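You operate a simulated robot arm through the tools that you are given. There is no shell and no other tool. Be economical: measure what you need, move in short steps, check, and stop when the job is done.

You are at the controls of a simulated two-armed robot. One attempt, no reset.

JOB
Knock up the blue block and paste the purple block's top leaf.
Fine: iron slab, leaves flush, block back in the rack; blue brush, white pot, the whole leaf; brush back in its cup. Set down upright: blue block, blue brush. A coat counts when it lies all over at full strength: go over it till it gets no stronger.

Only the result counts: the job must be done as asked and must still hold three seconds after the hand-in. Knocking over, shifting, dropping, spilling or breaking anything else fails it.

ROBOT AND FRAMES
Two 6-joint arms with two-finger grippers on one trunk, on a base that drives. Base frame: it is fixed to the floor where the robot stands at the start and does not move with it; the origin is under the middle of the robot, x ahead of it, y to its left, z up. Units: m, degrees, N and s.
The left shoulder is at the start at [0.06, 0.143, 0.82], the right one opposite. With the tool pointing down near the work surface each hand reaches from about 0.2 to 0.7 m from the robot's upright axis, wherever it stands, measured 20 degrees to its own side. Places, roughly: blue block (8x2x6 cm) [1, -2.3, 0.9]; blue brush (3x3x15 cm) [1.2, -2.3, 0.9]; purple block (8x2x6 cm) [1.8, -2.1, 0.9]; white pot [1.25, -2.25, 1]. Payload 2.45 kg a hand.
The tool frame of a hand sits at the grasp point between the pads (the TCP): z along the fingers, y along the line on which they close. The tips reach 0.026 m beyond it. The gripper opens to 0.096 m. The gripper's body begins 0.069 m behind the TCP.
Orientation is that of the tool frame in the base frame, as [roll, pitch, yaw] about the fixed x, y, z axes, in that order (R = Rz(yaw) Ry(pitch) Rx(roll)). With the fingers straight down and closing along the base's y, the tool's x points along the base's -x, its y along +y and its z along -z.

CONTROLS
- The arms move only by the tool step_arm. It takes "left_steps", "right_steps" or both (then of equal length, played together; a hand with none holds still); each is a list of rows, each a list of 7 numbers: the shift along the tool's x, y, z in m, then the turn, a rotation vector about the tool's x, y, z in degrees, then the gripper command, from -1 (shut) to 1 (fully open), values between in proportion. In form: [[x, y, z, rx, ry, rz, gripper], ...]. A call has 1 to 20 rows; each row shifts and turns the commanded pose from where the row before left it, along the tool's axes as they then stand. Each row takes 0.2 s and may step no farther than 0.05 m and 8.6 degrees from the row before; otherwise, or with a gripper value out of range, the whole call is refused. Where a pose cannot be reached the arm comes as near as it can. A force on the tool above 90 N (or 10 N above the force at the start of the call, whichever is more), or a blocked arm, ends the call early, and 0.2 s more pass. The fingers move at their own pace and stop on an object; they squeeze with about 38 N. The grip force told is the motor's: it shows also when the fingers shut on nothing. Time passes only in rows, and 0.2 s behind the last, so rows that do not move let the fingers close. The reply holds the time, the measured pose of the TCP, the force on the tool along the base axes, the opening and the grip force, in the units named above and with some noise, with the torque about the TCP (base axes, N m) and any sound that the robot's microphone picked up.
- Cameras (640 x 400 px; columns grow to the right, rows downward): "scene" is now at [0.1472, -0.0446, 1.4437]; the picture's right is [-0.47, -0.88, 0.00], its down [-0.41, 0.22, -0.88] and it looks along [0.78, -0.41, -0.47] (base axes); focal length 275 px, centre (320, 200). "left" rides on the left gripper at [0.082, -0.003, -0.098] in its tool frame; the picture's right is [0.04, 1.00, 0.00], its down [-0.73, 0.03, -0.68] and it looks along [-0.68, 0.03, 0.73] (tool axes); focal length 256 px, centre (320, 200). "right" rides on the right gripper at [0.082, 0.003, -0.098] in its tool frame; the picture's right is [-0.04, 1.00, 0.00], its down [-0.73, -0.03, -0.68] and it looks along [-0.68, -0.03, 0.73] (tool axes); focal length 256 px, centre (320, 200). There is no depth. A picture from a camera that has moved, and an enlarged one, comes with that camera's place and axes in the base frame and with its lens. The place of the scene camera against the robot may be out by one fixed shift of up to 0.018 m in any direction.
- camera(camera): a new picture of that camera. The clock stands still meanwhile.
- lift_body(by): slides the trunk up (or, below 0, down) by that many m; the arms and the scene camera ride with it, the base frame stays. It gives what a move gives, with no picture.
- drive_base(legs): drives the robot by 1 to 6 legs, each [ahead, turn to the left] in m and degrees, along the robot's own axes; the way and the turn of a leg run together, so that a leg with both is an arc; at most 1.5 m and 180 degrees a leg. The arms and the cameras ride along, it lands a little off, and it stops where it bumps. It gives what a move gives.
- pan_tilt(pan, tilt): turns the head with the scene camera to pan (to the left, within 86 degrees either way) and tilt (down, from -29 to 69), counted from straight ahead of the robot. It gives what a move gives.
- enlarge(camera, box): a new picture of the part [left, top, right, bottom] of that camera's present view, enlarged. The clock stands still meanwhile.
- close_job(): hands the job in; it is judged then, once.

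Go step by step. Nothing tells you exact positions but the pictures and the camera data: compare them with the known pose of the tool, close in by small moves and look again before you grip or let go. The budget is 120 turns and 92 pictures, counting those below and the enlarged ones. Unless the task says otherwise, let go and move clear before handing in, and close with one line.

The tools are called after ">>>" as name(argument=value, ...) on one line, values as JSON. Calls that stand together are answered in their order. step_arm: Moves the arms, as the interface text tells. Its arguments: {"type":"object","properties":{"left_steps":{"type":"array","items":{"type":"array","items":{"type":"number"}}},"right_steps":{"type":"array","items":{"type":"array","items":{"type":"number"}}}},"required":[]} The other tools are called the same way: lift_body (by) slides the trunk up or down; drive_base (legs) drives the base; pan_tilt (pan, tilt) turns the head that bears the scene camera; camera (camera) takes a picture; enlarge (camera, box) takes an enlarged picture of a part of a camera's view; close_job () hands the job in.

At the start:

```text
time_s: 0.0
left_tcp_pos: [0.4512, -0.0473, 1.1516]
left_ee_rot: [180.0, 0.0, -180.0]
left_wrist_force: [0.4, -0.9, 0.2]
left_wrist_torque: [0.02, -0.01, -0.04]
left_width: 0.0962
left_grasp_force: 0.0
right_tcp_pos: [0.4444, -0.4313, 1.1532]
right_ee_rot: [179.9, 0.1, -180.0]
right_wrist_force: [0.6, 0.5, 0.2]
right_wrist_torque: [0.01, 0.05, -0.02]
right_width: 0.096
right_grasp_force: 0.0
trunk travel left (down, up): [-0.445, 0.145]
robot x, y, heading: [-0.0039, -0.0011, -0.1]
head pan, tilt: [-27.9, 27.9]
```

scene: 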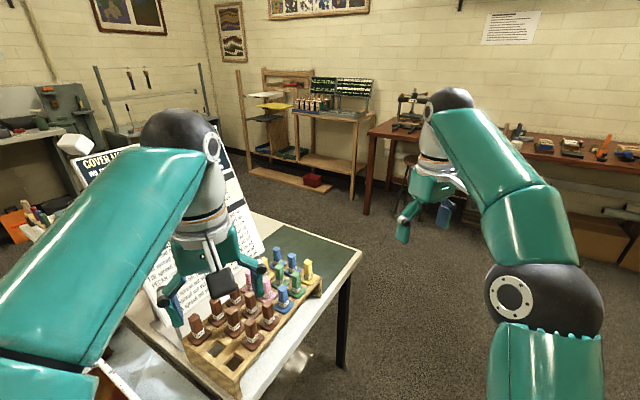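
right: 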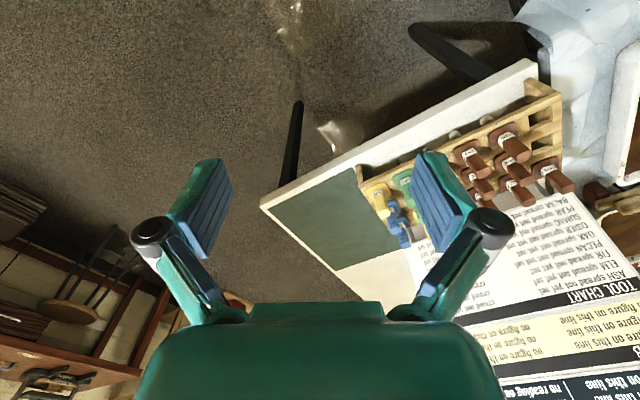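
left: 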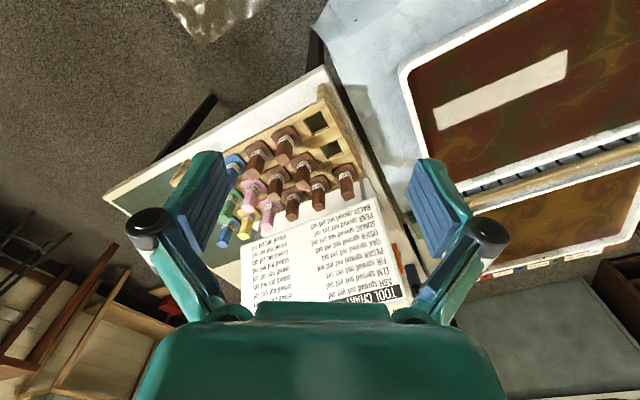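

I see a small table with stamps just ahead. The blocks should be far to my right, around (1, -2.3), so I turn the head that way first.

>>> pan_tilt(pan=-65, tilt=20)

>>> camera(camera="scene")

```text
time_s: 1.0
left_tcp_pos: [0.4505, -0.0469, 1.1527]
left_ee_rot: [-179.9, -0.1, 179.9]
left_wrist_force: [0.5, -0.9, 0.2]
left_wrist_torque: [0.03, -0.01, -0.01]
left_width: 0.0959
left_grasp_force: 0.1
right_tcp_pos: [0.4435, -0.4315, 1.1547]
right_ee_rot: [-180.0, 0.0, 180.0]
right_wrist_force: [0.9, 0.2, 0.8]
right_wrist_torque: [0.0, 0.01, 0.04]
right_width: 0.0961
right_grasp_force: 0.1
trunk travel left (down, up): [-0.445, 0.145]
robot x, y, heading: [0.0002, -0.0022, -0.1]
head pan, tilt: [-65.0, 20.0]
```

```text
88 pictures are left
camera scene: at [0.106, -0.0863, 1.4564], right [-0.91, -0.42, 0.0], down [-0.15, 0.31, -0.94], along [0.4, -0.85, -0.34], focal length 275 px, centre (320, 200)
```

scene: 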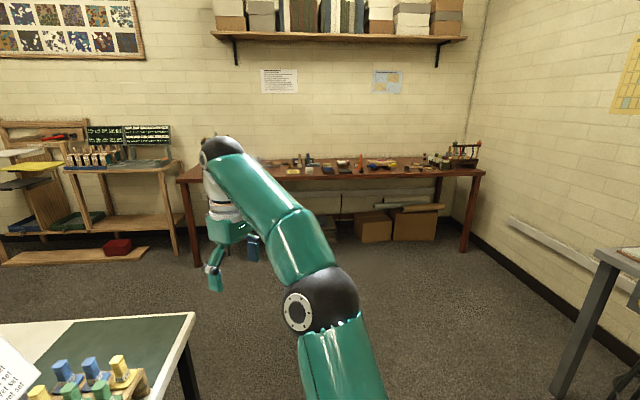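

The bench runs at about 30° to my axes, with its front edge from about (2.0,-1.5) to (-0.2,-2.9). Facing it means a heading of about -60°, so I turn to that, drive part of the way and look.

>>> drive_base(legs=[[0, -66], [0.9, 0], [0, 6]])

>>> pan_tilt(pan=0, tilt=30)

>>> camera(camera="scene")

```text
time_s: 3.2
left_tcp_pos: [0.3683, -0.2688, 1.1648]
left_ee_rot: [-178.2, 1.2, 149.0]
left_wrist_force: [0.2, 0.4, 0.2]
left_wrist_torque: [-0.04, 0.0, 0.0]
left_width: 0.0959
left_grasp_force: 0.0
right_tcp_pos: [0.1399, -0.6002, 1.1529]
right_ee_rot: [-179.9, 0.3, 147.1]
right_wrist_force: [-0.7, 0.3, -0.3]
right_wrist_torque: [-0.01, -0.02, 0.0]
right_width: 0.0962
right_grasp_force: 0.2
trunk travel left (down, up): [-0.445, 0.145]
robot x, y, heading: [0.0105, 0.0222, -33.5]
head pan, tilt: [-65.0, 20.0]
stopped in leg 1: the robot was blocked; the commanded pose is now the measured one
```

```text
time_s: 4.6
left_tcp_pos: [0.368, -0.2695, 1.1645]
left_ee_rot: [-178.4, 1.2, 148.9]
left_wrist_force: [0.4, -0.2, 1.0]
left_wrist_torque: [0.0, 0.0, 0.03]
left_width: 0.096
left_grasp_force: 0.1
right_tcp_pos: [0.1406, -0.6008, 1.1538]
right_ee_rot: [-179.9, 0.2, 147.1]
right_wrist_force: [0.4, 0.3, 0.0]
right_wrist_torque: [0.01, 0.0, 0.01]
right_width: 0.096
right_grasp_force: 0.1
trunk travel left (down, up): [-0.445, 0.145]
robot x, y, heading: [0.0144, 0.017, -33.7]
head pan, tilt: [0.0, 30.0]
```

```text
87 pictures are left
camera scene: at [0.1453, -0.0655, 1.4404], right [-0.55, -0.83, 0.0], down [-0.42, 0.28, -0.87], along [0.72, -0.48, -0.5], focal length 275 px, centre (320, 200)
```

scene: 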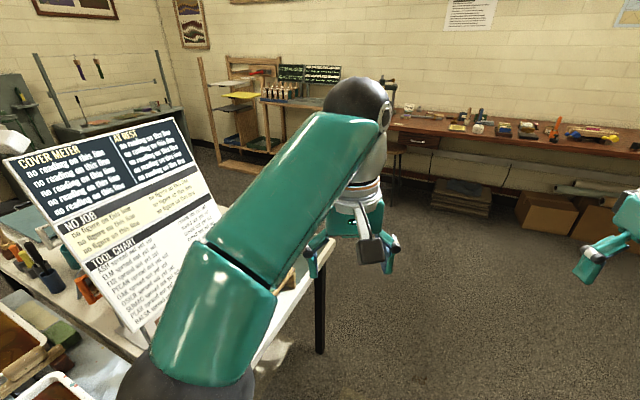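

The turn was blocked, so I look down and around to see what I touched.

>>> pan_tilt(pan=40, tilt=60)

>>> camera(camera="scene")

>>> pan_tilt(pan=-60, tilt=60)

>>> camera(camera="scene")

```text
time_s: 5.7
left_tcp_pos: [0.3675, -0.2691, 1.1636]
left_ee_rot: [-178.3, 1.2, 148.8]
left_wrist_force: [0.6, -0.6, -0.3]
left_wrist_torque: [0.01, -0.03, 0.01]
left_width: 0.0961
left_grasp_force: 0.1
right_tcp_pos: [0.1405, -0.6002, 1.1536]
right_ee_rot: [-179.9, 0.1, 147.1]
right_wrist_force: [-0.1, 0.4, 0.7]
right_wrist_torque: [0.02, 0.0, 0.0]
right_width: 0.096
right_grasp_force: 0.0
trunk travel left (down, up): [-0.445, 0.145]
robot x, y, heading: [0.0169, 0.0221, -33.8]
head pan, tilt: [40.0, 60.0]
```

```text
86 pictures are left
camera scene: at [0.1363, -0.008, 1.3983], right [0.11, -0.99, 0.0], down [-0.86, -0.09, -0.5], along [0.5, 0.06, -0.87], focal length 275 px, centre (320, 200)
```

scene: 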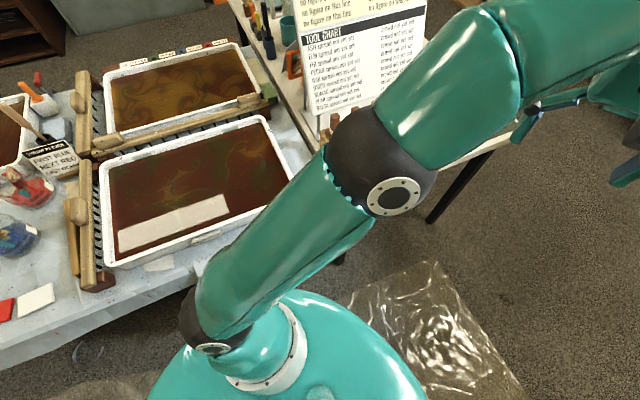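

```text
time_s: 7.4
left_tcp_pos: [0.3674, -0.2687, 1.1651]
left_ee_rot: [-178.4, 1.2, 148.9]
left_wrist_force: [-0.5, -0.3, 0.5]
left_wrist_torque: [0.0, -0.01, -0.03]
left_width: 0.0961
left_grasp_force: 0.0
right_tcp_pos: [0.1401, -0.6018, 1.1533]
right_ee_rot: [-179.8, 0.0, 147.2]
right_wrist_force: [0.3, 0.4, 0.3]
right_wrist_torque: [0.01, -0.01, 0.03]
right_width: 0.0962
right_grasp_force: 0.1
trunk travel left (down, up): [-0.445, 0.145]
robot x, y, heading: [0.0144, 0.0186, -33.5]
head pan, tilt: [-60.0, 60.0]
```

```text
85 pictures are left
camera scene: at [0.0658, -0.0818, 1.3983], right [-1.0, 0.06, 0.0], down [0.05, 0.86, -0.5], along [-0.03, -0.5, -0.87], focal length 275 px, centre (320, 200)
```

scene: 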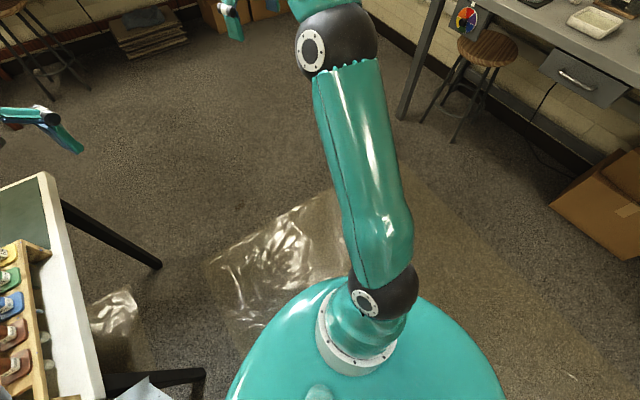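

The left arm's pose is off by a couple of degrees, so it was the left forearm or elbow that touched the sign. I turn back a little, raise the trunk and look at the clearance.

>>> drive_base(legs=[[0, 10]])

>>> lift_body(by=0.14)

>>> pan_tilt(pan=30, tilt=45)

>>> camera(camera="scene")

```text
time_s: 8.6
left_tcp_pos: [0.4115, -0.2033, 1.1644]
left_ee_rot: [-178.4, 1.2, 158.7]
left_wrist_force: [-0.3, -0.2, -0.3]
left_wrist_torque: [-0.02, 0.01, -0.03]
left_width: 0.0959
left_grasp_force: 0.0
right_tcp_pos: [0.2447, -0.5685, 1.1543]
right_ee_rot: [-179.9, 0.1, 157.0]
right_wrist_force: [0.3, 0.1, 0.9]
right_wrist_torque: [-0.03, -0.02, 0.02]
right_width: 0.096
right_grasp_force: 0.1
trunk travel left (down, up): [-0.445, 0.145]
robot x, y, heading: [0.0073, 0.0141, -23.8]
head pan, tilt: [-60.0, 60.0]
```

```text
time_s: 10.2
left_tcp_pos: [0.412, -0.2033, 1.3051]
left_ee_rot: [-178.2, 1.3, 158.7]
left_wrist_force: [-0.7, 0.3, 0.6]
left_wrist_torque: [0.03, -0.01, -0.01]
left_width: 0.096
left_grasp_force: 0.0
right_tcp_pos: [0.2447, -0.5697, 1.2948]
right_ee_rot: [-179.8, 0.0, 157.0]
right_wrist_force: [-0.2, -0.6, 0.6]
right_wrist_torque: [0.04, -0.01, -0.03]
right_width: 0.0962
right_grasp_force: 0.1
trunk travel left (down, up): [-0.585, 0.005]
robot x, y, heading: [0.0122, 0.0169, -23.7]
head pan, tilt: [-60.0, 60.0]
```

```text
time_s: 11.9
left_tcp_pos: [0.4113, -0.2033, 1.3053]
left_ee_rot: [-178.3, 1.2, 158.7]
left_wrist_force: [1.1, -0.4, 0.5]
left_wrist_torque: [0.01, -0.01, -0.01]
left_width: 0.0961
left_grasp_force: 0.2
right_tcp_pos: [0.2438, -0.5683, 1.2951]
right_ee_rot: [-179.8, 0.0, 157.0]
right_wrist_force: [0.1, -0.2, -0.2]
right_wrist_torque: [0.0, -0.03, 0.03]
right_width: 0.0959
right_grasp_force: 0.1
trunk travel left (down, up): [-0.585, 0.005]
robot x, y, heading: [0.012, 0.0119, -23.6]
head pan, tilt: [30.0, 45.0]
```

```text
84 pictures are left
camera scene: at [0.1518, -0.0037, 1.5577], right [0.11, -0.99, 0.0], down [-0.7, -0.08, -0.71], along [0.7, 0.08, -0.71], focal length 275 px, centre (320, 200)
```

scene: 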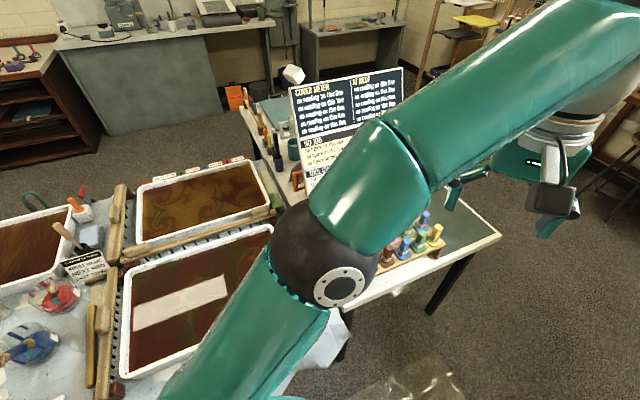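

The sign and rack still stand, and the arm now has 14 cm more height. I turn on to the bench heading.

>>> drive_base(legs=[[0, -38]])

>>> pan_tilt(pan=0, tilt=30)

>>> camera(camera="scene")

```text
time_s: 14.3
left_tcp_pos: [0.2124, -0.398, 1.311]
left_ee_rot: [-176.5, 2.3, 122.9]
left_wrist_force: [0.3, 0.7, 0.9]
left_wrist_torque: [0.01, 0.02, 0.0]
left_width: 0.0958
left_grasp_force: 0.1
right_tcp_pos: [-0.1647, -0.587, 1.291]
right_ee_rot: [-179.4, 0.6, 118.8]
right_wrist_force: [-0.4, -0.2, 0.8]
right_wrist_torque: [0.02, 0.03, -0.02]
right_width: 0.096
right_grasp_force: 0.0
trunk travel left (down, up): [-0.585, 0.005]
robot x, y, heading: [0.033, 0.0246, -61.4]
head pan, tilt: [30.0, 45.0]
```

```text
time_s: 15.2
left_tcp_pos: [0.2147, -0.3974, 1.3099]
left_ee_rot: [-176.4, 2.3, 123.2]
left_wrist_force: [0.4, 0.2, 0.9]
left_wrist_torque: [0.05, -0.04, 0.0]
left_width: 0.0961
left_grasp_force: 0.0
right_tcp_pos: [-0.1653, -0.5872, 1.2901]
right_ee_rot: [-179.4, 0.6, 118.8]
right_wrist_force: [-0.7, -0.6, 0.7]
right_wrist_torque: [0.03, -0.01, 0.0]
right_width: 0.0959
right_grasp_force: 0.0
trunk travel left (down, up): [-0.585, 0.005]
robot x, y, heading: [0.0359, 0.0281, -61.3]
head pan, tilt: [0.0, 30.0]
```

```text
83 pictures are left
camera scene: at [0.1134, -0.1064, 1.5795], right [-0.88, -0.48, 0.0], down [-0.24, 0.44, -0.87], along [0.41, -0.76, -0.5], focal length 275 px, centre (320, 200)
```

scene: 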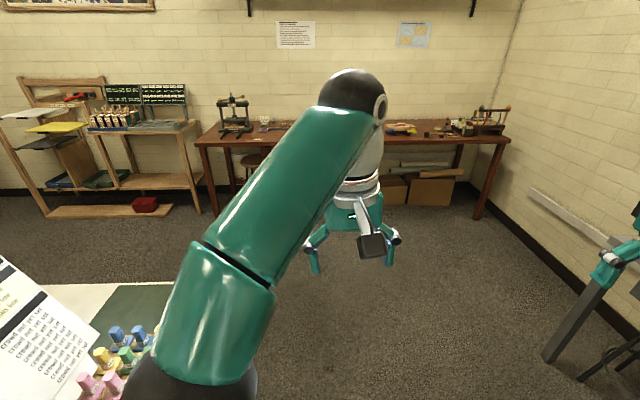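

The turn is done and the way to the bench is clear. I drive 1.2 m toward it.

>>> drive_base(legs=[[0, -4], [1.2, 0], [0, 5]])

>>> pan_tilt(pan=0, tilt=35)

>>> camera(camera="scene")

```text
time_s: 22.4
left_tcp_pos: [0.7203, -1.4862, 1.3113]
left_ee_rot: [-176.5, 2.5, 123.9]
left_wrist_force: [-0.9, 0.5, -0.5]
left_wrist_torque: [-0.02, 0.04, 0.01]
left_width: 0.0961
left_grasp_force: 0.0
right_tcp_pos: [0.3457, -1.6818, 1.2911]
right_ee_rot: [-179.4, 0.7, 120.0]
right_wrist_force: [-0.4, 0.0, 0.4]
right_wrist_torque: [-0.02, 0.03, 0.0]
right_width: 0.0958
right_grasp_force: 0.1
trunk travel left (down, up): [-0.585, 0.005]
robot x, y, heading: [0.5331, -1.065, -60.5]
head pan, tilt: [0.0, 30.0]
```

```text
time_s: 23.1
left_tcp_pos: [0.7175, -1.4857, 1.3115]
left_ee_rot: [-176.4, 2.6, 123.9]
left_wrist_force: [0.0, -1.7, 0.0]
left_wrist_torque: [0.02, 0.02, -0.04]
left_width: 0.096
left_grasp_force: 0.1
right_tcp_pos: [0.3466, -1.6814, 1.2918]
right_ee_rot: [-179.7, 0.7, 120.0]
right_wrist_force: [0.5, -0.2, -1.1]
right_wrist_torque: [-0.03, -0.02, -0.04]
right_width: 0.0962
right_grasp_force: 0.0
trunk travel left (down, up): [-0.585, 0.005]
robot x, y, heading: [0.5284, -1.0666, -60.4]
head pan, tilt: [0.0, 35.0]
```

```text
82 pictures are left
camera scene: at [0.6114, -1.1964, 1.5725], right [-0.87, -0.49, 0.0], down [-0.28, 0.5, -0.82], along [0.4, -0.71, -0.57], focal length 275 px, centre (320, 200)
```

scene: 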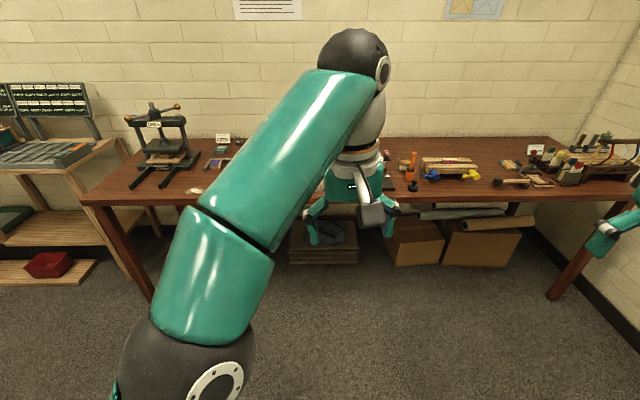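

The bench edge is square to me, about 1.16 m ahead of my axis. I move the left arm to the left out of the camera's view and drive closer.

>>> step_arm(left_steps=[[0, 0.05, 0, 0, 0, 0, 1], [0, 0.05, 0, 0, 0, 0, 1], [0, 0.05, 0, 0, 0, 0, 1], [0, 0.05, 0, 0, 0, 0, 1], [0, 0.05, 0, 0, 0, 0, 1], [0, 0.05, 0, 0, 0, 0, 1]])

>>> drive_base(legs=[[0.6, 0]])

>>> pan_tilt(pan=0, tilt=45)

>>> camera(camera="scene")

```text
time_s: 24.5
left_tcp_pos: [0.9704, -1.3183, 1.2904]
left_ee_rot: [-176.4, 2.5, 123.8]
left_wrist_force: [1.5, 0.2, -0.2]
left_wrist_torque: [-0.01, 0.02, 0.01]
left_width: 0.0955
left_grasp_force: 0.1
right_tcp_pos: [0.3458, -1.6805, 1.2929]
right_ee_rot: [-179.5, 0.7, 120.1]
right_wrist_force: [0.9, 0.7, -0.2]
right_wrist_torque: [-0.03, 0.01, 0.03]
right_width: 0.0961
right_grasp_force: 0.0
trunk travel left (down, up): [-0.585, 0.005]
robot x, y, heading: [0.5367, -1.0659, -60.5]
head pan, tilt: [0.0, 35.0]
```

```text
time_s: 27.9
left_tcp_pos: [1.2711, -1.8394, 1.2895]
left_ee_rot: [-176.5, 2.3, 124.2]
left_wrist_force: [0.5, 0.2, -0.5]
left_wrist_torque: [0.01, 0.04, 0.0]
left_width: 0.0959
left_grasp_force: 0.0
right_tcp_pos: [0.6498, -2.2068, 1.2912]
right_ee_rot: [-179.5, 0.6, 120.4]
right_wrist_force: [0.0, -0.7, -0.5]
right_wrist_torque: [0.0, 0.0, -0.01]
right_width: 0.096
right_grasp_force: 0.0
trunk travel left (down, up): [-0.585, 0.005]
robot x, y, heading: [0.8281, -1.5874, -60.0]
head pan, tilt: [0.0, 35.0]
```

```text
time_s: 28.7
left_tcp_pos: [1.2698, -1.84, 1.2911]
left_ee_rot: [-176.3, 2.5, 124.3]
left_wrist_force: [0.1, -0.1, -0.7]
left_wrist_torque: [0.01, -0.02, -0.01]
left_width: 0.0959
left_grasp_force: 0.0
right_tcp_pos: [0.6487, -2.2059, 1.2912]
right_ee_rot: [-179.5, 0.8, 120.4]
right_wrist_force: [-0.9, -0.7, 0.3]
right_wrist_torque: [-0.03, 0.03, 0.0]
right_width: 0.096
right_grasp_force: 0.0
trunk travel left (down, up): [-0.585, 0.005]
robot x, y, heading: [0.8267, -1.5899, -60.3]
head pan, tilt: [0.0, 45.0]
```

```text
81 pictures are left
camera scene: at [0.908, -1.7129, 1.5578], right [-0.87, -0.5, 0.0], down [-0.35, 0.61, -0.71], along [0.35, -0.61, -0.71], focal length 275 px, centre (320, 200)
```

scene: 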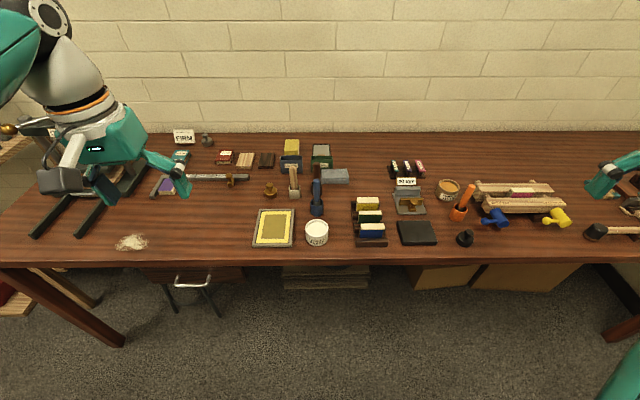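

The whole bench is in view now. I enlarge the middle and the left part to read the labels and find the objects.

>>> enlarge(camera="scene", box=[230, 120, 450, 260])

>>> enlarge(camera="scene", box=[110, 110, 290, 260])

>>> enlarge(camera="scene", box=[340, 140, 460, 260])

```text
2.86 times, centred on (340, 190) of scene
camera zoom: at [0.908, -1.7129, 1.5578], right [-0.87, -0.5, 0.0], down [-0.35, 0.61, -0.71], along [0.35, -0.61, -0.71], focal length 784 px, centre (263, 229)
```

zoom: 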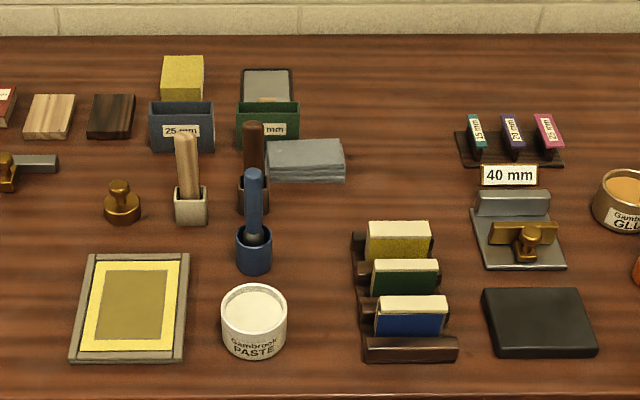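

```text
2.67 times, centred on (200, 185) of scene
camera zoom: at [0.908, -1.7129, 1.5578], right [-0.87, -0.5, 0.0], down [-0.35, 0.61, -0.71], along [0.35, -0.61, -0.71], focal length 732 px, centre (640, 240)
```

zoom: 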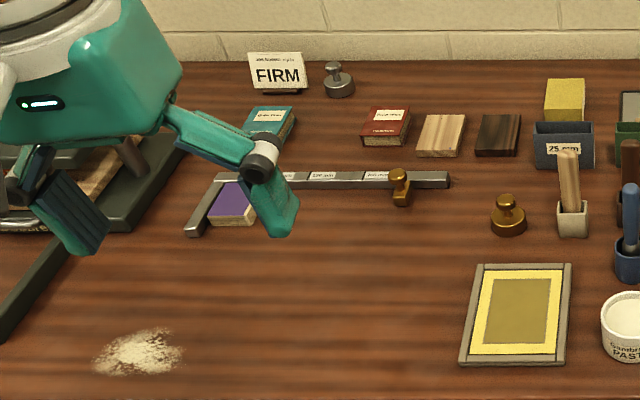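

```text
3.33 times, centred on (400, 200) of scene
camera zoom: at [0.908, -1.7129, 1.5578], right [-0.87, -0.5, 0.0], down [-0.35, 0.61, -0.71], along [0.35, -0.61, -0.71], focal length 915 px, centre (53, 200)
```

zoom: 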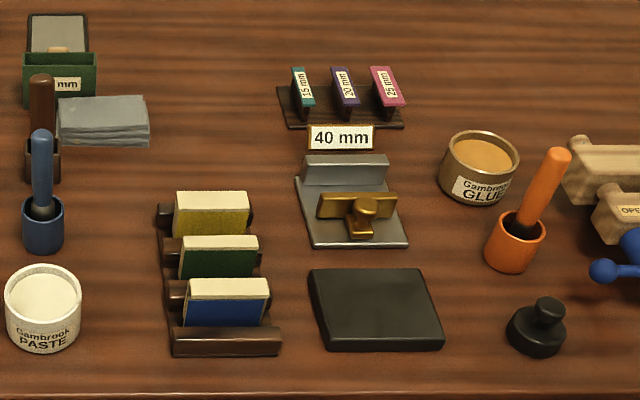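

Here is what I have found:
- The blue block stands in the front slot of the rack, about 0.68 m ahead and 0.16 m to the right, with the black iron slab to its right.
- The blue brush is in the blue cup behind the white paste pot, near my centre line.
- The purple block lies flat in the L-lay to the left.

I drive 0.25 m closer.

>>> drive_base(legs=[[0.22, 0]])

>>> pan_tilt(pan=-20, tilt=55)

>>> camera(camera="scene")

>>> camera(camera="right")

```text
time_s: 30.4
left_tcp_pos: [1.38, -2.0327, 1.29]
left_ee_rot: [-176.4, 2.4, 124.2]
left_wrist_force: [0.3, 0.5, -0.4]
left_wrist_torque: [0.01, 0.01, 0.0]
left_width: 0.0962
left_grasp_force: 0.1
right_tcp_pos: [0.7577, -2.3964, 1.2909]
right_ee_rot: [-179.5, 0.7, 120.2]
right_wrist_force: [0.1, -0.4, 0.2]
right_wrist_torque: [0.04, 0.0, 0.0]
right_width: 0.0961
right_grasp_force: 0.0
trunk travel left (down, up): [-0.585, 0.005]
robot x, y, heading: [0.941, -1.7801, -60.3]
head pan, tilt: [0.0, 45.0]
```

```text
time_s: 31.2
left_tcp_pos: [1.3801, -2.0306, 1.2916]
left_ee_rot: [-176.5, 2.5, 124.1]
left_wrist_force: [0.0, -0.3, -0.2]
left_wrist_torque: [0.02, 0.0, 0.02]
left_width: 0.0961
left_grasp_force: 0.0
right_tcp_pos: [0.7573, -2.3949, 1.2911]
right_ee_rot: [-179.5, 0.8, 120.2]
right_wrist_force: [0.7, -0.2, -0.5]
right_wrist_torque: [-0.03, -0.01, -0.01]
right_width: 0.0962
right_grasp_force: 0.1
trunk travel left (down, up): [-0.585, 0.005]
robot x, y, heading: [0.943, -1.7808, -60.1]
head pan, tilt: [-20.0, 55.0]
```

```text
77 pictures are left
camera scene: at [0.9896, -1.9042, 1.5444], right [-0.99, -0.17, 0.0], down [-0.14, 0.81, -0.57], along [0.1, -0.57, -0.82], focal length 275 px, centre (320, 200)
```

scene: 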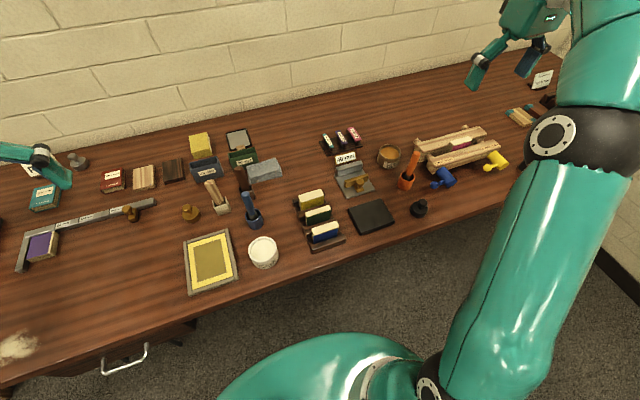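

```text
76 pictures are left
camera right: at [0.7188, -2.3216, 1.3898], right [0.88, 0.47, -0.01], down [0.34, -0.64, 0.69], along [0.32, -0.61, -0.72], focal length 256 px, centre (320, 200)
```

right: 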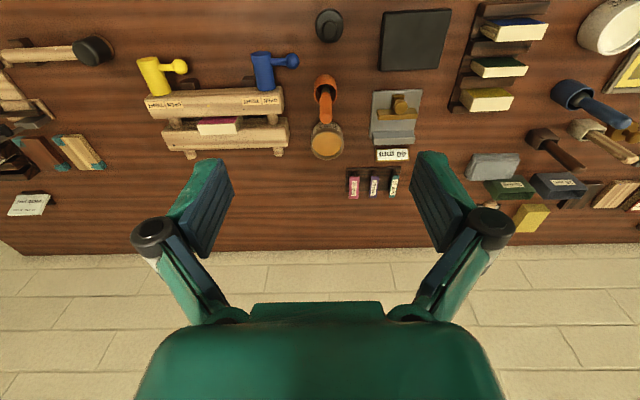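

By triangulation the blue block's top centre is about (1.03,-2.25,0.905). I enlarge the rack and slab to see how the leaves stand.

>>> enlarge(camera="scene", box=[290, 180, 400, 250])

```text
5.71 times, centred on (345, 215) of scene
camera zoom: at [0.9896, -1.9042, 1.5444], right [-0.99, -0.17, 0.0], down [-0.14, 0.81, -0.57], along [0.1, -0.57, -0.82], focal length 1569 px, centre (177, 114)
```

zoom: 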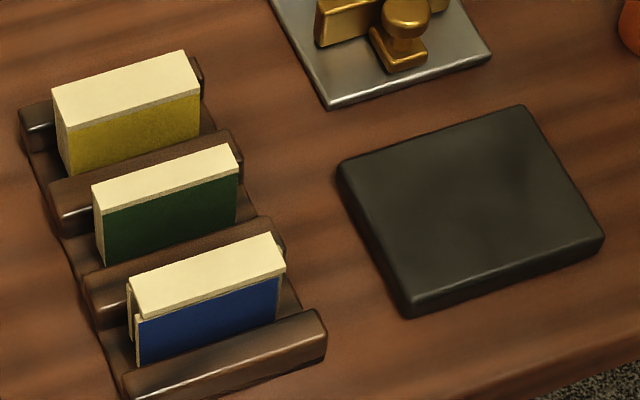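

The blue block's leaves are staggered, with some standing above the cover. I bring the right hand over the block, turn it so the fingers close across the 2 cm thickness, and look.

>>> step_arm(right_steps=[[-0.001, 0.044, 0, 0, 0, 0, 1], [-0.001, 0.044, 0, 0, 0, 0, 1], [-0.001, 0.044, 0, 0, 0, 0, 1], [-0.002, 0.044, 0, 0, 0, 0, 1], [-0.002, 0.044, 0, 0, 0, 0, 1], [-0.002, 0.044, 0, 0, 0, 0, 1], [0, 0.045, 0, 0, 0, 0, 1], [0, 0, 0, 0, 0, -8.5, 1], [0, 0, 0, 0, 0, -8.5, 1], [0, 0, 0, 0, 0, -8.5, 1], [0, 0, 0, 0, 0, -8.5, 1], [0, 0, 0, 0, 0, -8.5, 1], [0, 0, 0, 0, 0, -8.5, 1], [0, 0, 0, 0, 0, -8.5, 1], [0, 0, 0, 0, 0, -8.5, 1], [0, 0, 0, 0, 0, -8.5, 1], [0, 0, 0, 0, 0, -8.5, 1], [0, 0, 0, 0, 0, -5, 1]])

>>> step_arm(right_steps=[[0, 0, 0.04, 0, 0, 0, 1], [0, 0, 0.04, 0, 0, 0, 1], [0, 0, 0.04, 0, 0, 0, 1], [0, 0, 0.04, 0, 0, 0, 1], [0, 0, 0, 0, 0, 0, 1]])

>>> camera(camera="right")

```text
time_s: 35.0
left_tcp_pos: [1.3795, -2.0316, 1.2917]
left_ee_rot: [-176.6, 2.5, 124.2]
left_wrist_force: [-0.5, 0.3, 0.4]
left_wrist_torque: [0.0, 0.02, -0.02]
left_width: 0.0962
left_grasp_force: 0.0
right_tcp_pos: [1.0291, -2.2474, 1.2894]
right_ee_rot: [-179.3, -0.5, -149.7]
right_wrist_force: [-0.5, 0.0, -0.2]
right_wrist_torque: [0.02, -0.01, 0.03]
right_width: 0.0961
right_grasp_force: 0.0
trunk travel left (down, up): [-0.585, 0.005]
robot x, y, heading: [0.9466, -1.7786, -60.2]
head pan, tilt: [-20.0, 55.0]
```

```text
time_s: 36.2
left_tcp_pos: [1.3793, -2.0314, 1.2915]
left_ee_rot: [-176.4, 2.5, 124.2]
left_wrist_force: [0.0, -0.4, -0.3]
left_wrist_torque: [0.0, 0.01, 0.01]
left_width: 0.0958
left_grasp_force: 0.0
right_tcp_pos: [1.0286, -2.2511, 1.1309]
right_ee_rot: [-179.2, -0.6, -149.8]
right_wrist_force: [-0.2, -0.6, 0.3]
right_wrist_torque: [0.01, 0.0, -0.01]
right_width: 0.0961
right_grasp_force: 0.0
trunk travel left (down, up): [-0.585, 0.005]
robot x, y, heading: [0.9422, -1.7791, -60.3]
head pan, tilt: [-20.0, 55.0]
```

```text
74 pictures are left
camera right: at [0.9569, -2.2875, 1.2299], right [-0.47, 0.88, -0.01], down [0.65, 0.35, 0.67], along [0.6, 0.31, -0.74], focal length 256 px, centre (320, 200)
```

right: 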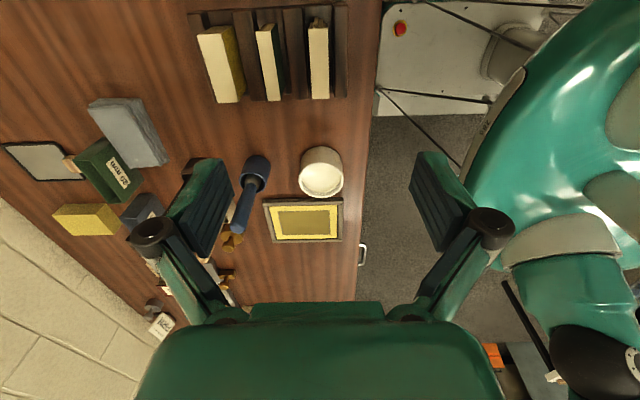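

My position estimate holds: the block top is at about (1.026,-2.254). I zoom on the rack through the hand camera.

>>> enlarge(camera="right", box=[180, 0, 360, 112])

```text
3.56 times, centred on (270, 56) of right
camera zoom: at [0.9569, -2.2875, 1.2299], right [-0.47, 0.88, -0.01], down [0.65, 0.35, 0.67], along [0.6, 0.31, -0.74], focal length 910 px, centre (498, 712)
```

zoom: 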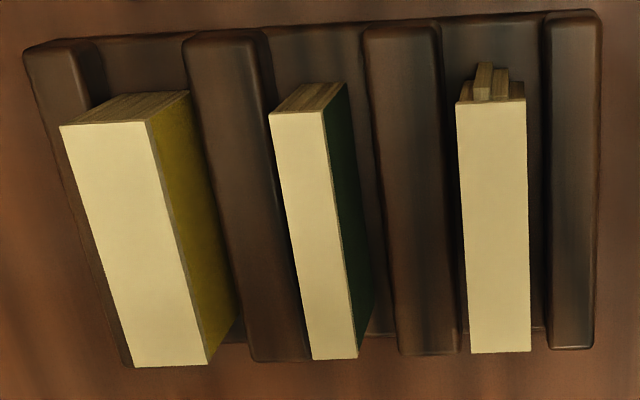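

The leaves stick out at the block's right end. I zoom in tight from the scene camera to check the other edges.

>>> enlarge(camera="scene", box=[306, 216, 350, 252])

>>> enlarge(camera="right", box=[300, 12, 340, 36])

```text
11.11 times, centred on (328, 234) of scene
camera zoom: at [0.9895, -1.9041, 1.5443], right [-0.99, -0.17, 0.0], down [-0.14, 0.81, -0.57], along [0.1, -0.57, -0.82], focal length 3051 px, centre (231, -178)
```

zoom: 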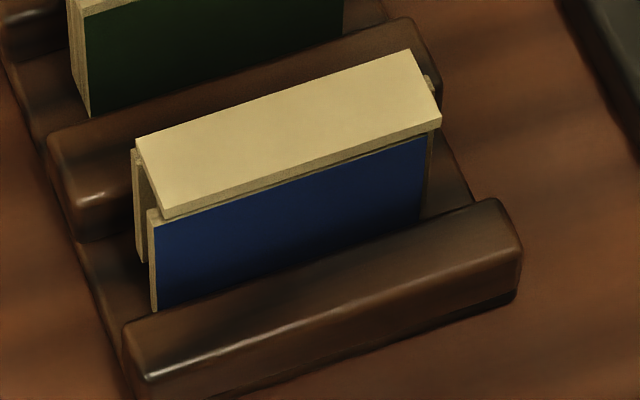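

```text
16.00 times, centred on (320, 24) of right
camera zoom: at [0.9569, -2.2875, 1.2299], right [-0.47, 0.88, -0.01], down [0.65, 0.35, 0.67], along [0.6, 0.31, -0.74], focal length 4096 px, centre (320, 3016)
```

zoom: 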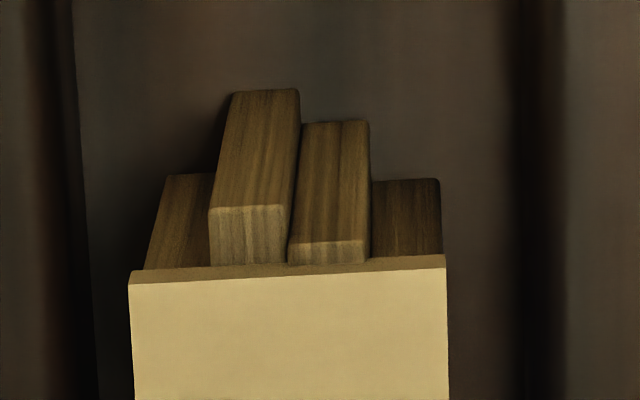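

The leaf groups are staggered both along the length and in height. I lower part way with the fingers at 4 cm and use this second view to fix the block's top height.

>>> step_arm(right_steps=[[0, 0, 0.04, 0, 0, 0, -0.1], [0, 0, 0.04, 0, 0, 0, -0.1], [0, 0, 0.03, 0, 0, 0, -0.1], [0, 0, 0, 0, 0, 0, -0.1]])

>>> camera(camera="right")

```text
time_s: 37.2
left_tcp_pos: [1.3792, -2.0313, 1.2915]
left_ee_rot: [-176.5, 2.5, 124.2]
left_wrist_force: [0.4, 0.3, 0.0]
left_wrist_torque: [0.0, 0.0, 0.0]
left_width: 0.0962
left_grasp_force: 0.1
right_tcp_pos: [1.0297, -2.2506, 1.0212]
right_ee_rot: [-179.3, -0.5, -149.9]
right_wrist_force: [-0.3, 0.7, 0.3]
right_wrist_torque: [-0.02, -0.02, -0.03]
right_width: 0.0431
right_grasp_force: 0.0
trunk travel left (down, up): [-0.585, 0.005]
robot x, y, heading: [0.9444, -1.782, -60.3]
head pan, tilt: [-20.0, 55.0]
```

```text
70 pictures are left
camera right: at [0.9575, -2.2873, 1.1195], right [-0.47, 0.88, -0.01], down [0.65, 0.35, 0.67], along [0.6, 0.31, -0.74], focal length 256 px, centre (320, 200)
```

right: 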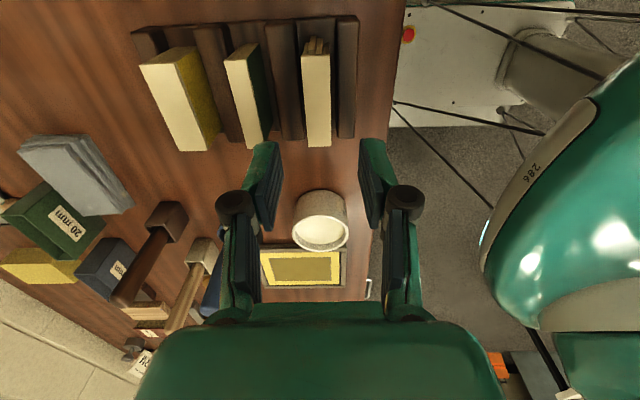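

The block top is at about z 0.905, and it sits 7 mm further left and 4 mm further forward than the TCP. I correct that and go down so the tips come about 2 cm over the block's sides.

>>> step_arm(right_steps=[[-0.007, -0.004, 0.03, 0, 0, 0, -0.1], [0, 0, 0.04, 0, 0, 0, -0.1], [0, 0, 0.03, 0, 0, 0, -0.1], [0, 0, 0, 0, 0, 0, -0.1]])

>>> camera(camera="right")

>>> enlarge(camera="scene", box=[270, 170, 390, 260])

```text
time_s: 38.2
left_tcp_pos: [1.3796, -2.0313, 1.2918]
left_ee_rot: [-176.5, 2.6, 124.1]
left_wrist_force: [-0.6, 0.5, -0.2]
left_wrist_torque: [0.0, 0.0, -0.04]
left_width: 0.0959
left_grasp_force: 0.1
right_tcp_pos: [1.039, -2.2526, 0.9188]
right_ee_rot: [-179.2, -0.6, -149.8]
right_wrist_force: [0.9, 0.2, 0.1]
right_wrist_torque: [0.01, -0.02, 0.02]
right_width: 0.0433
right_grasp_force: 0.0
trunk travel left (down, up): [-0.585, 0.005]
robot x, y, heading: [0.9403, -1.78, -60.0]
head pan, tilt: [-20.0, 55.0]
```

```text
69 pictures are left
camera right: at [0.9654, -2.2893, 1.0184], right [-0.47, 0.88, -0.01], down [0.65, 0.35, 0.67], along [0.6, 0.31, -0.74], focal length 256 px, centre (320, 200)
```

right: 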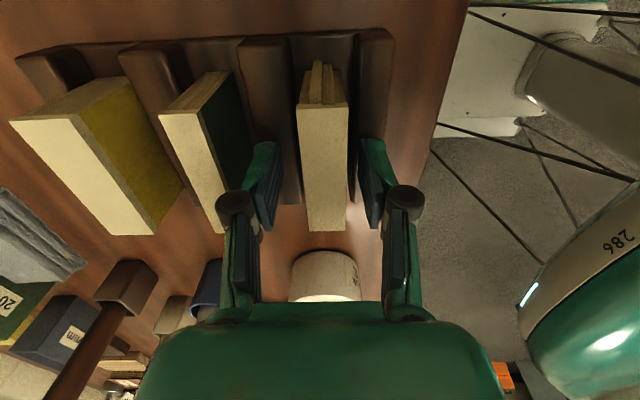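

```text
4.44 times, centred on (330, 215) of scene
camera zoom: at [0.9894, -1.9041, 1.5444], right [-0.99, -0.17, 0.0], down [-0.14, 0.81, -0.57], along [0.1, -0.57, -0.82], focal length 1220 px, centre (276, 133)
```

zoom: 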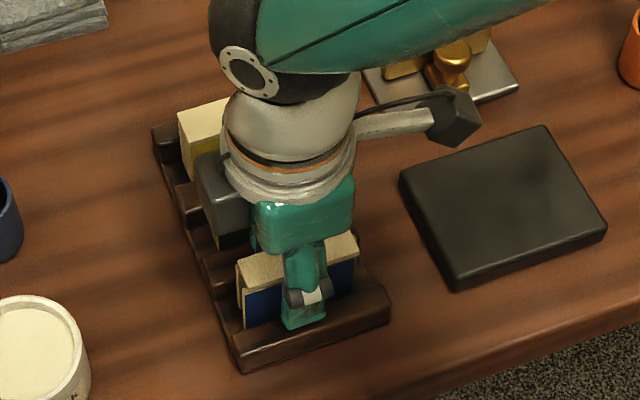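

The fingers straddle the blue block, centred, with the block top at about 0.914. I go 5 mm lower and close.

>>> step_arm(right_steps=[[0, 0, 0.005, 0, 0, 0, -0.1], [0, 0, 0, 0, 0, 0, -0.5], [0, 0, 0, 0, 0, 0, -1], [0, 0, 0, 0, 0, 0, -1], [0, 0, 0, 0, 0, 0, -1]])

```text
time_s: 39.4
left_tcp_pos: [1.3782, -2.0321, 1.2923]
left_ee_rot: [-176.4, 2.4, 124.1]
left_wrist_force: [-0.4, -0.5, 0.2]
left_wrist_torque: [0.02, -0.03, 0.01]
left_width: 0.0962
left_grasp_force: 0.1
right_tcp_pos: [1.0362, -2.2533, 0.915]
right_ee_rot: [-179.2, -0.5, -149.8]
right_wrist_force: [0.4, 0.2, -0.2]
right_wrist_torque: [0.04, 0.01, 0.0]
right_width: 0.0191
right_grasp_force: 37.6
trunk travel left (down, up): [-0.585, 0.005]
robot x, y, heading: [0.9426, -1.7798, -60.2]
head pan, tilt: [-20.0, 55.0]
```

I have a firm grip at 1.9 cm. I lift the block straight out and carry it over the slab.

>>> step_arm(right_steps=[[0, 0, -0.02, 0, 0, 0, -1], [0, 0, -0.03, 0, 0, 0, -1], [0, 0, -0.03, 0, 0, 0, -1], [0, 0, -0.02, 0, 0, 0, -1], [0.04, -0.004, 0, 0, 0, 0, -1], [0.04, -0.004, 0, 0, 0, 0, -1], [0.04, -0.005, 0, 0, 0, 0, -1], [0.04, -0.005, 0, 0, 0, 0, -1], [0, 0, 0, 0, 0, 0, -1], [0, 0, 0, 0, 0, 0, -1]])

>>> camera(camera="scene")

>>> camera(camera="right")

```text
time_s: 41.6
left_tcp_pos: [1.3797, -2.0319, 1.2906]
left_ee_rot: [-176.6, 2.4, 124.0]
left_wrist_force: [0.5, 0.7, -0.2]
left_wrist_torque: [0.02, 0.02, -0.02]
left_width: 0.0961
left_grasp_force: 0.1
right_tcp_pos: [0.906, -2.3498, 1.0178]
right_ee_rot: [-179.3, -0.5, -149.9]
right_wrist_force: [-0.2, 0.4, -1.9]
right_wrist_torque: [0.0, -0.03, 0.01]
right_width: 0.0188
right_grasp_force: 37.8
trunk travel left (down, up): [-0.585, 0.005]
robot x, y, heading: [0.9411, -1.7779, -60.3]
head pan, tilt: [-20.0, 55.0]
```

```text
67 pictures are left
camera scene: at [0.9893, -1.9048, 1.5443], right [-0.99, -0.17, 0.0], down [-0.14, 0.81, -0.57], along [0.1, -0.56, -0.82], focal length 275 px, centre (320, 200)
```

scene: 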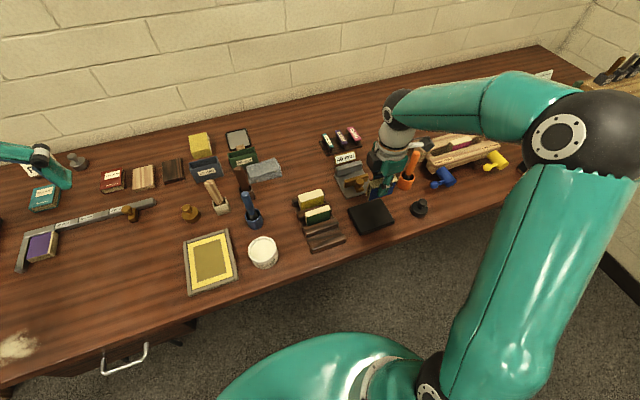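

```text
66 pictures are left
camera right: at [0.8346, -2.3858, 1.1162], right [-0.47, 0.88, -0.01], down [0.65, 0.35, 0.67], along [0.6, 0.31, -0.74], focal length 256 px, centre (320, 200)
```

right: 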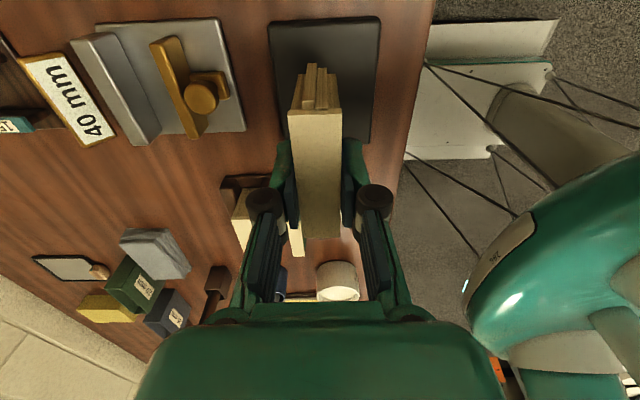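

The block is centred over the slab. I lower in small steps to find the contact height.

>>> step_arm(right_steps=[[0, 0, 0.04, 0, 0, 0, -1], [0, 0, 0.03, 0, 0, 0, -1], [0, 0, 0.01, 0, 0, 0, -1], [0, 0, 0.01, 0, 0, 0, -1], [0, 0, 0.004, 0, 0, 0, -1], [0, 0, 0, 0, 0, 0, -1]])

```text
time_s: 43.0
left_tcp_pos: [1.3787, -2.0281, 1.2922]
left_ee_rot: [-176.4, 2.6, 124.0]
left_wrist_force: [0.5, 0.5, -0.1]
left_wrist_torque: [-0.01, -0.02, 0.04]
left_width: 0.096
left_grasp_force: 0.1
right_tcp_pos: [0.9065, -2.3498, 0.925]
right_ee_rot: [-178.8, -0.6, -149.8]
right_wrist_force: [0.3, -2.4, 33.3]
right_wrist_torque: [-0.02, 0.1, 0.01]
right_width: 0.0189
right_grasp_force: 38.1
trunk travel left (down, up): [-0.585, 0.005]
robot x, y, heading: [0.9421, -1.7812, -60.0]
head pan, tilt: [-20.0, 55.0]
```

The block touches the slab at about z 0.926. I give it three brisk knocks from 2-3 cm up and look at the leaves.

>>> step_arm(right_steps=[[0, 0, -0.03, 0, 0, 0, -1], [0, 0, 0, 0, 0, 0, -1], [0, 0, 0.029, 0, 0, 0, -1], [0, 0, 0, 0, 0, 0, -1], [0, 0, -0.03, 0, 0, 0, -1], [0, 0, 0, 0, 0, 0, -1], [0, 0, 0.03, 0, 0, 0, -1], [0, 0, 0, 0, 0, 0, -1], [0, 0, -0.03, 0, 0, 0, -1], [0, 0, 0, 0, 0, 0, -1], [0, 0, 0.03, 0, 0, 0, -1], [0, 0, 0, 0, 0, 0, -1], [0, 0, -0.03, 0, 0, 0, -1], [0, 0, 0, 0, 0, 0, -1]])

>>> enlarge(camera="right", box=[260, 40, 380, 260])

```text
time_s: 46.0
left_tcp_pos: [1.3788, -2.0322, 1.2916]
left_ee_rot: [-176.5, 2.5, 124.1]
left_wrist_force: [0.2, 0.2, -0.2]
left_wrist_torque: [-0.01, 0.03, 0.01]
left_width: 0.096
left_grasp_force: 0.1
right_tcp_pos: [0.9078, -2.3503, 0.9541]
right_ee_rot: [-179.3, -0.5, -149.8]
right_wrist_force: [-0.1, -0.4, -0.3]
right_wrist_torque: [0.03, -0.01, -0.02]
right_width: 0.0194
right_grasp_force: 37.9
trunk travel left (down, up): [-0.585, 0.005]
robot x, y, heading: [0.942, -1.775, -60.3]
head pan, tilt: [-20.0, 55.0]
```

```text
1.82 times, centred on (320, 150) of right
camera zoom: at [0.8356, -2.3867, 1.0523], right [-0.47, 0.88, -0.01], down [0.65, 0.35, 0.67], along [0.6, 0.31, -0.74], focal length 465 px, centre (320, 291)
```

zoom: 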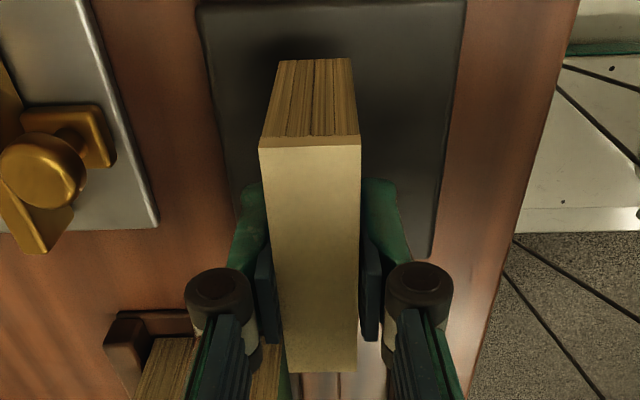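

The leaves at this end are flush now. I check the other side from the scene camera.

>>> enlarge(camera="scene", box=[345, 165, 405, 215])

```text
8.00 times, centred on (375, 190) of scene
camera zoom: at [0.9897, -1.9052, 1.5442], right [-0.99, -0.17, 0.0], down [-0.14, 0.81, -0.57], along [0.1, -0.56, -0.82], focal length 2196 px, centre (-120, 280)
```

zoom: 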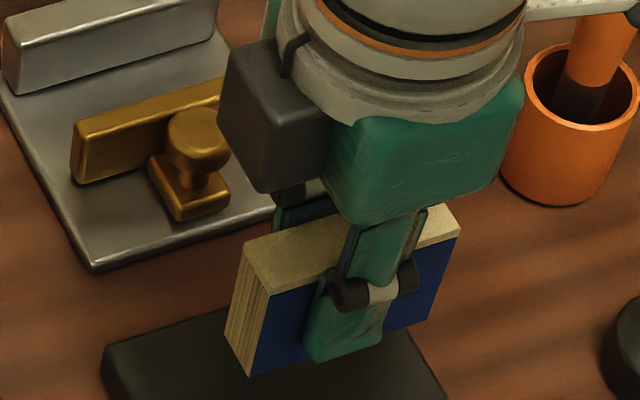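

All flush. I carry the block back over its slot.

>>> step_arm(right_steps=[[0, 0, -0.03, 0, 0, 0, -1], [0, 0, -0.035, 0, 0, 0, -1], [-0.04, 0.005, 0, 0, 0, 0, -1], [-0.04, 0.005, 0, 0, 0, 0, -1], [-0.04, 0.005, 0, 0, 0, 0, -1], [-0.04, 0.0045, 0, 0, 0, 0, -1], [0, 0, 0, 0, 0, 0, -1], [0, 0, 0.02, 0, 0, 0, -1], [0, 0, 0, 0, 0, 0, -1]])

>>> camera(camera="right")

```text
time_s: 48.0
left_tcp_pos: [1.3784, -2.0317, 1.2913]
left_ee_rot: [-176.5, 2.5, 124.1]
left_wrist_force: [0.5, -0.1, -0.1]
left_wrist_torque: [0.0, 0.0, 0.02]
left_width: 0.0961
left_grasp_force: 0.0
right_tcp_pos: [1.0355, -2.2512, 0.9968]
right_ee_rot: [-179.2, -0.5, -149.8]
right_wrist_force: [-0.2, 0.3, 0.0]
right_wrist_torque: [0.0, -0.02, 0.03]
right_width: 0.0187
right_grasp_force: 37.5
trunk travel left (down, up): [-0.585, 0.005]
robot x, y, heading: [0.9381, -1.7812, -60.2]
head pan, tilt: [-20.0, 55.0]
```

```text
63 pictures are left
camera right: at [0.9629, -2.2886, 1.0959], right [-0.47, 0.88, -0.01], down [0.65, 0.35, 0.67], along [0.6, 0.31, -0.74], focal length 256 px, centre (320, 200)
```

right: 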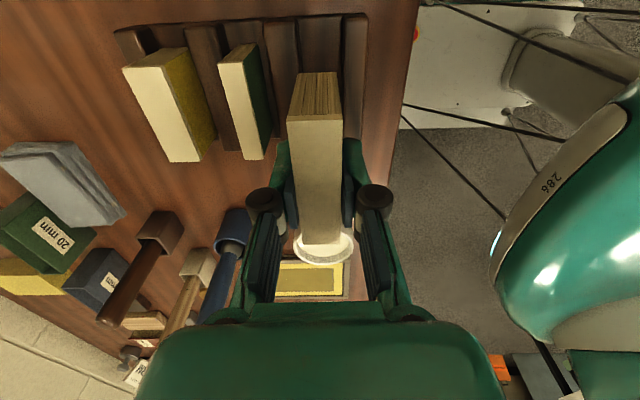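

It lines up with the slot. I lower it in.

>>> step_arm(right_steps=[[0, 0.0005, 0.03, 0, 0, 0, -1], [0, 0, 0.03, 0, 0, 0, -1], [0, 0, 0.01, 0, 0, 0, -1], [0, 0, 0.006, 0, 0, 0, -1], [0, 0, 0.003, 0, 0, 0, -1], [0, 0, 0, 0, 0, 0, -1]])

>>> camera(camera="right")

```text
time_s: 49.4
left_tcp_pos: [1.3804, -2.0324, 1.2913]
left_ee_rot: [-176.5, 2.5, 124.1]
left_wrist_force: [-0.2, 0.0, 0.9]
left_wrist_torque: [0.05, 0.02, 0.03]
left_width: 0.096
left_grasp_force: 0.0
right_tcp_pos: [1.0342, -2.252, 0.9175]
right_ee_rot: [-179.3, -0.3, -149.8]
right_wrist_force: [0.1, -0.3, -1.6]
right_wrist_torque: [0.01, 0.0, 0.03]
right_width: 0.0191
right_grasp_force: 37.5
trunk travel left (down, up): [-0.585, 0.005]
robot x, y, heading: [0.9413, -1.7801, -60.4]
head pan, tilt: [-20.0, 55.0]
```

```text
62 pictures are left
camera right: at [0.9633, -2.2891, 1.0169], right [-0.47, 0.88, -0.01], down [0.65, 0.35, 0.67], along [0.6, 0.31, -0.74], focal length 256 px, centre (320, 200)
```

right: 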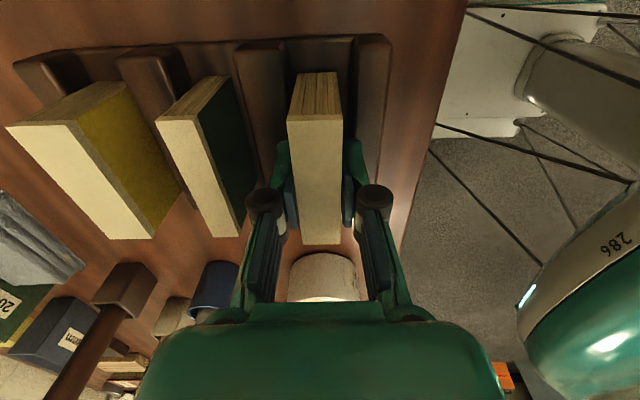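

It isn't touching yet, so I ease it down until it seats.

>>> step_arm(right_steps=[[0, 0, 0.002, 0, 0, 0, -1], [0, 0, 0.002, 0, 0, 0, -1], [0, 0, 0, 0, 0, 0, -1]])

```text
time_s: 50.2
left_tcp_pos: [1.3799, -2.032, 1.2904]
left_ee_rot: [-176.5, 2.4, 124.1]
left_wrist_force: [0.0, 0.3, 0.7]
left_wrist_torque: [0.03, -0.03, -0.01]
left_width: 0.0958
left_grasp_force: 0.1
right_tcp_pos: [1.0359, -2.253, 0.9154]
right_ee_rot: [-179.1, -0.4, -149.8]
right_wrist_force: [1.0, -2.2, 0.6]
right_wrist_torque: [-0.02, -0.06, 0.04]
right_width: 0.0188
right_grasp_force: 37.6
trunk travel left (down, up): [-0.585, 0.005]
robot x, y, heading: [0.944, -1.7805, -60.1]
head pan, tilt: [-20.0, 55.0]
```

>>> step_arm(right_steps=[[0, 0, 0.0015, 0, 0, 0, -1], [0, 0, 0.0015, 0, 0, 0, -1], [0, 0, 0, 0, 0, 0, -1]])

```text
time_s: 51.0
left_tcp_pos: [1.3795, -2.0314, 1.292]
left_ee_rot: [-176.4, 2.5, 124.0]
left_wrist_force: [0.3, -0.2, 0.9]
left_wrist_torque: [0.0, -0.01, -0.01]
left_width: 0.096
left_grasp_force: 0.1
right_tcp_pos: [1.0363, -2.2534, 0.9146]
right_ee_rot: [-178.8, -0.4, -149.9]
right_wrist_force: [1.8, -11.5, 26.1]
right_wrist_torque: [-0.57, -0.28, 0.08]
right_width: 0.0191
right_grasp_force: 37.9
trunk travel left (down, up): [-0.585, 0.005]
robot x, y, heading: [0.9428, -1.7783, -60.2]
head pan, tilt: [-20.0, 55.0]
```

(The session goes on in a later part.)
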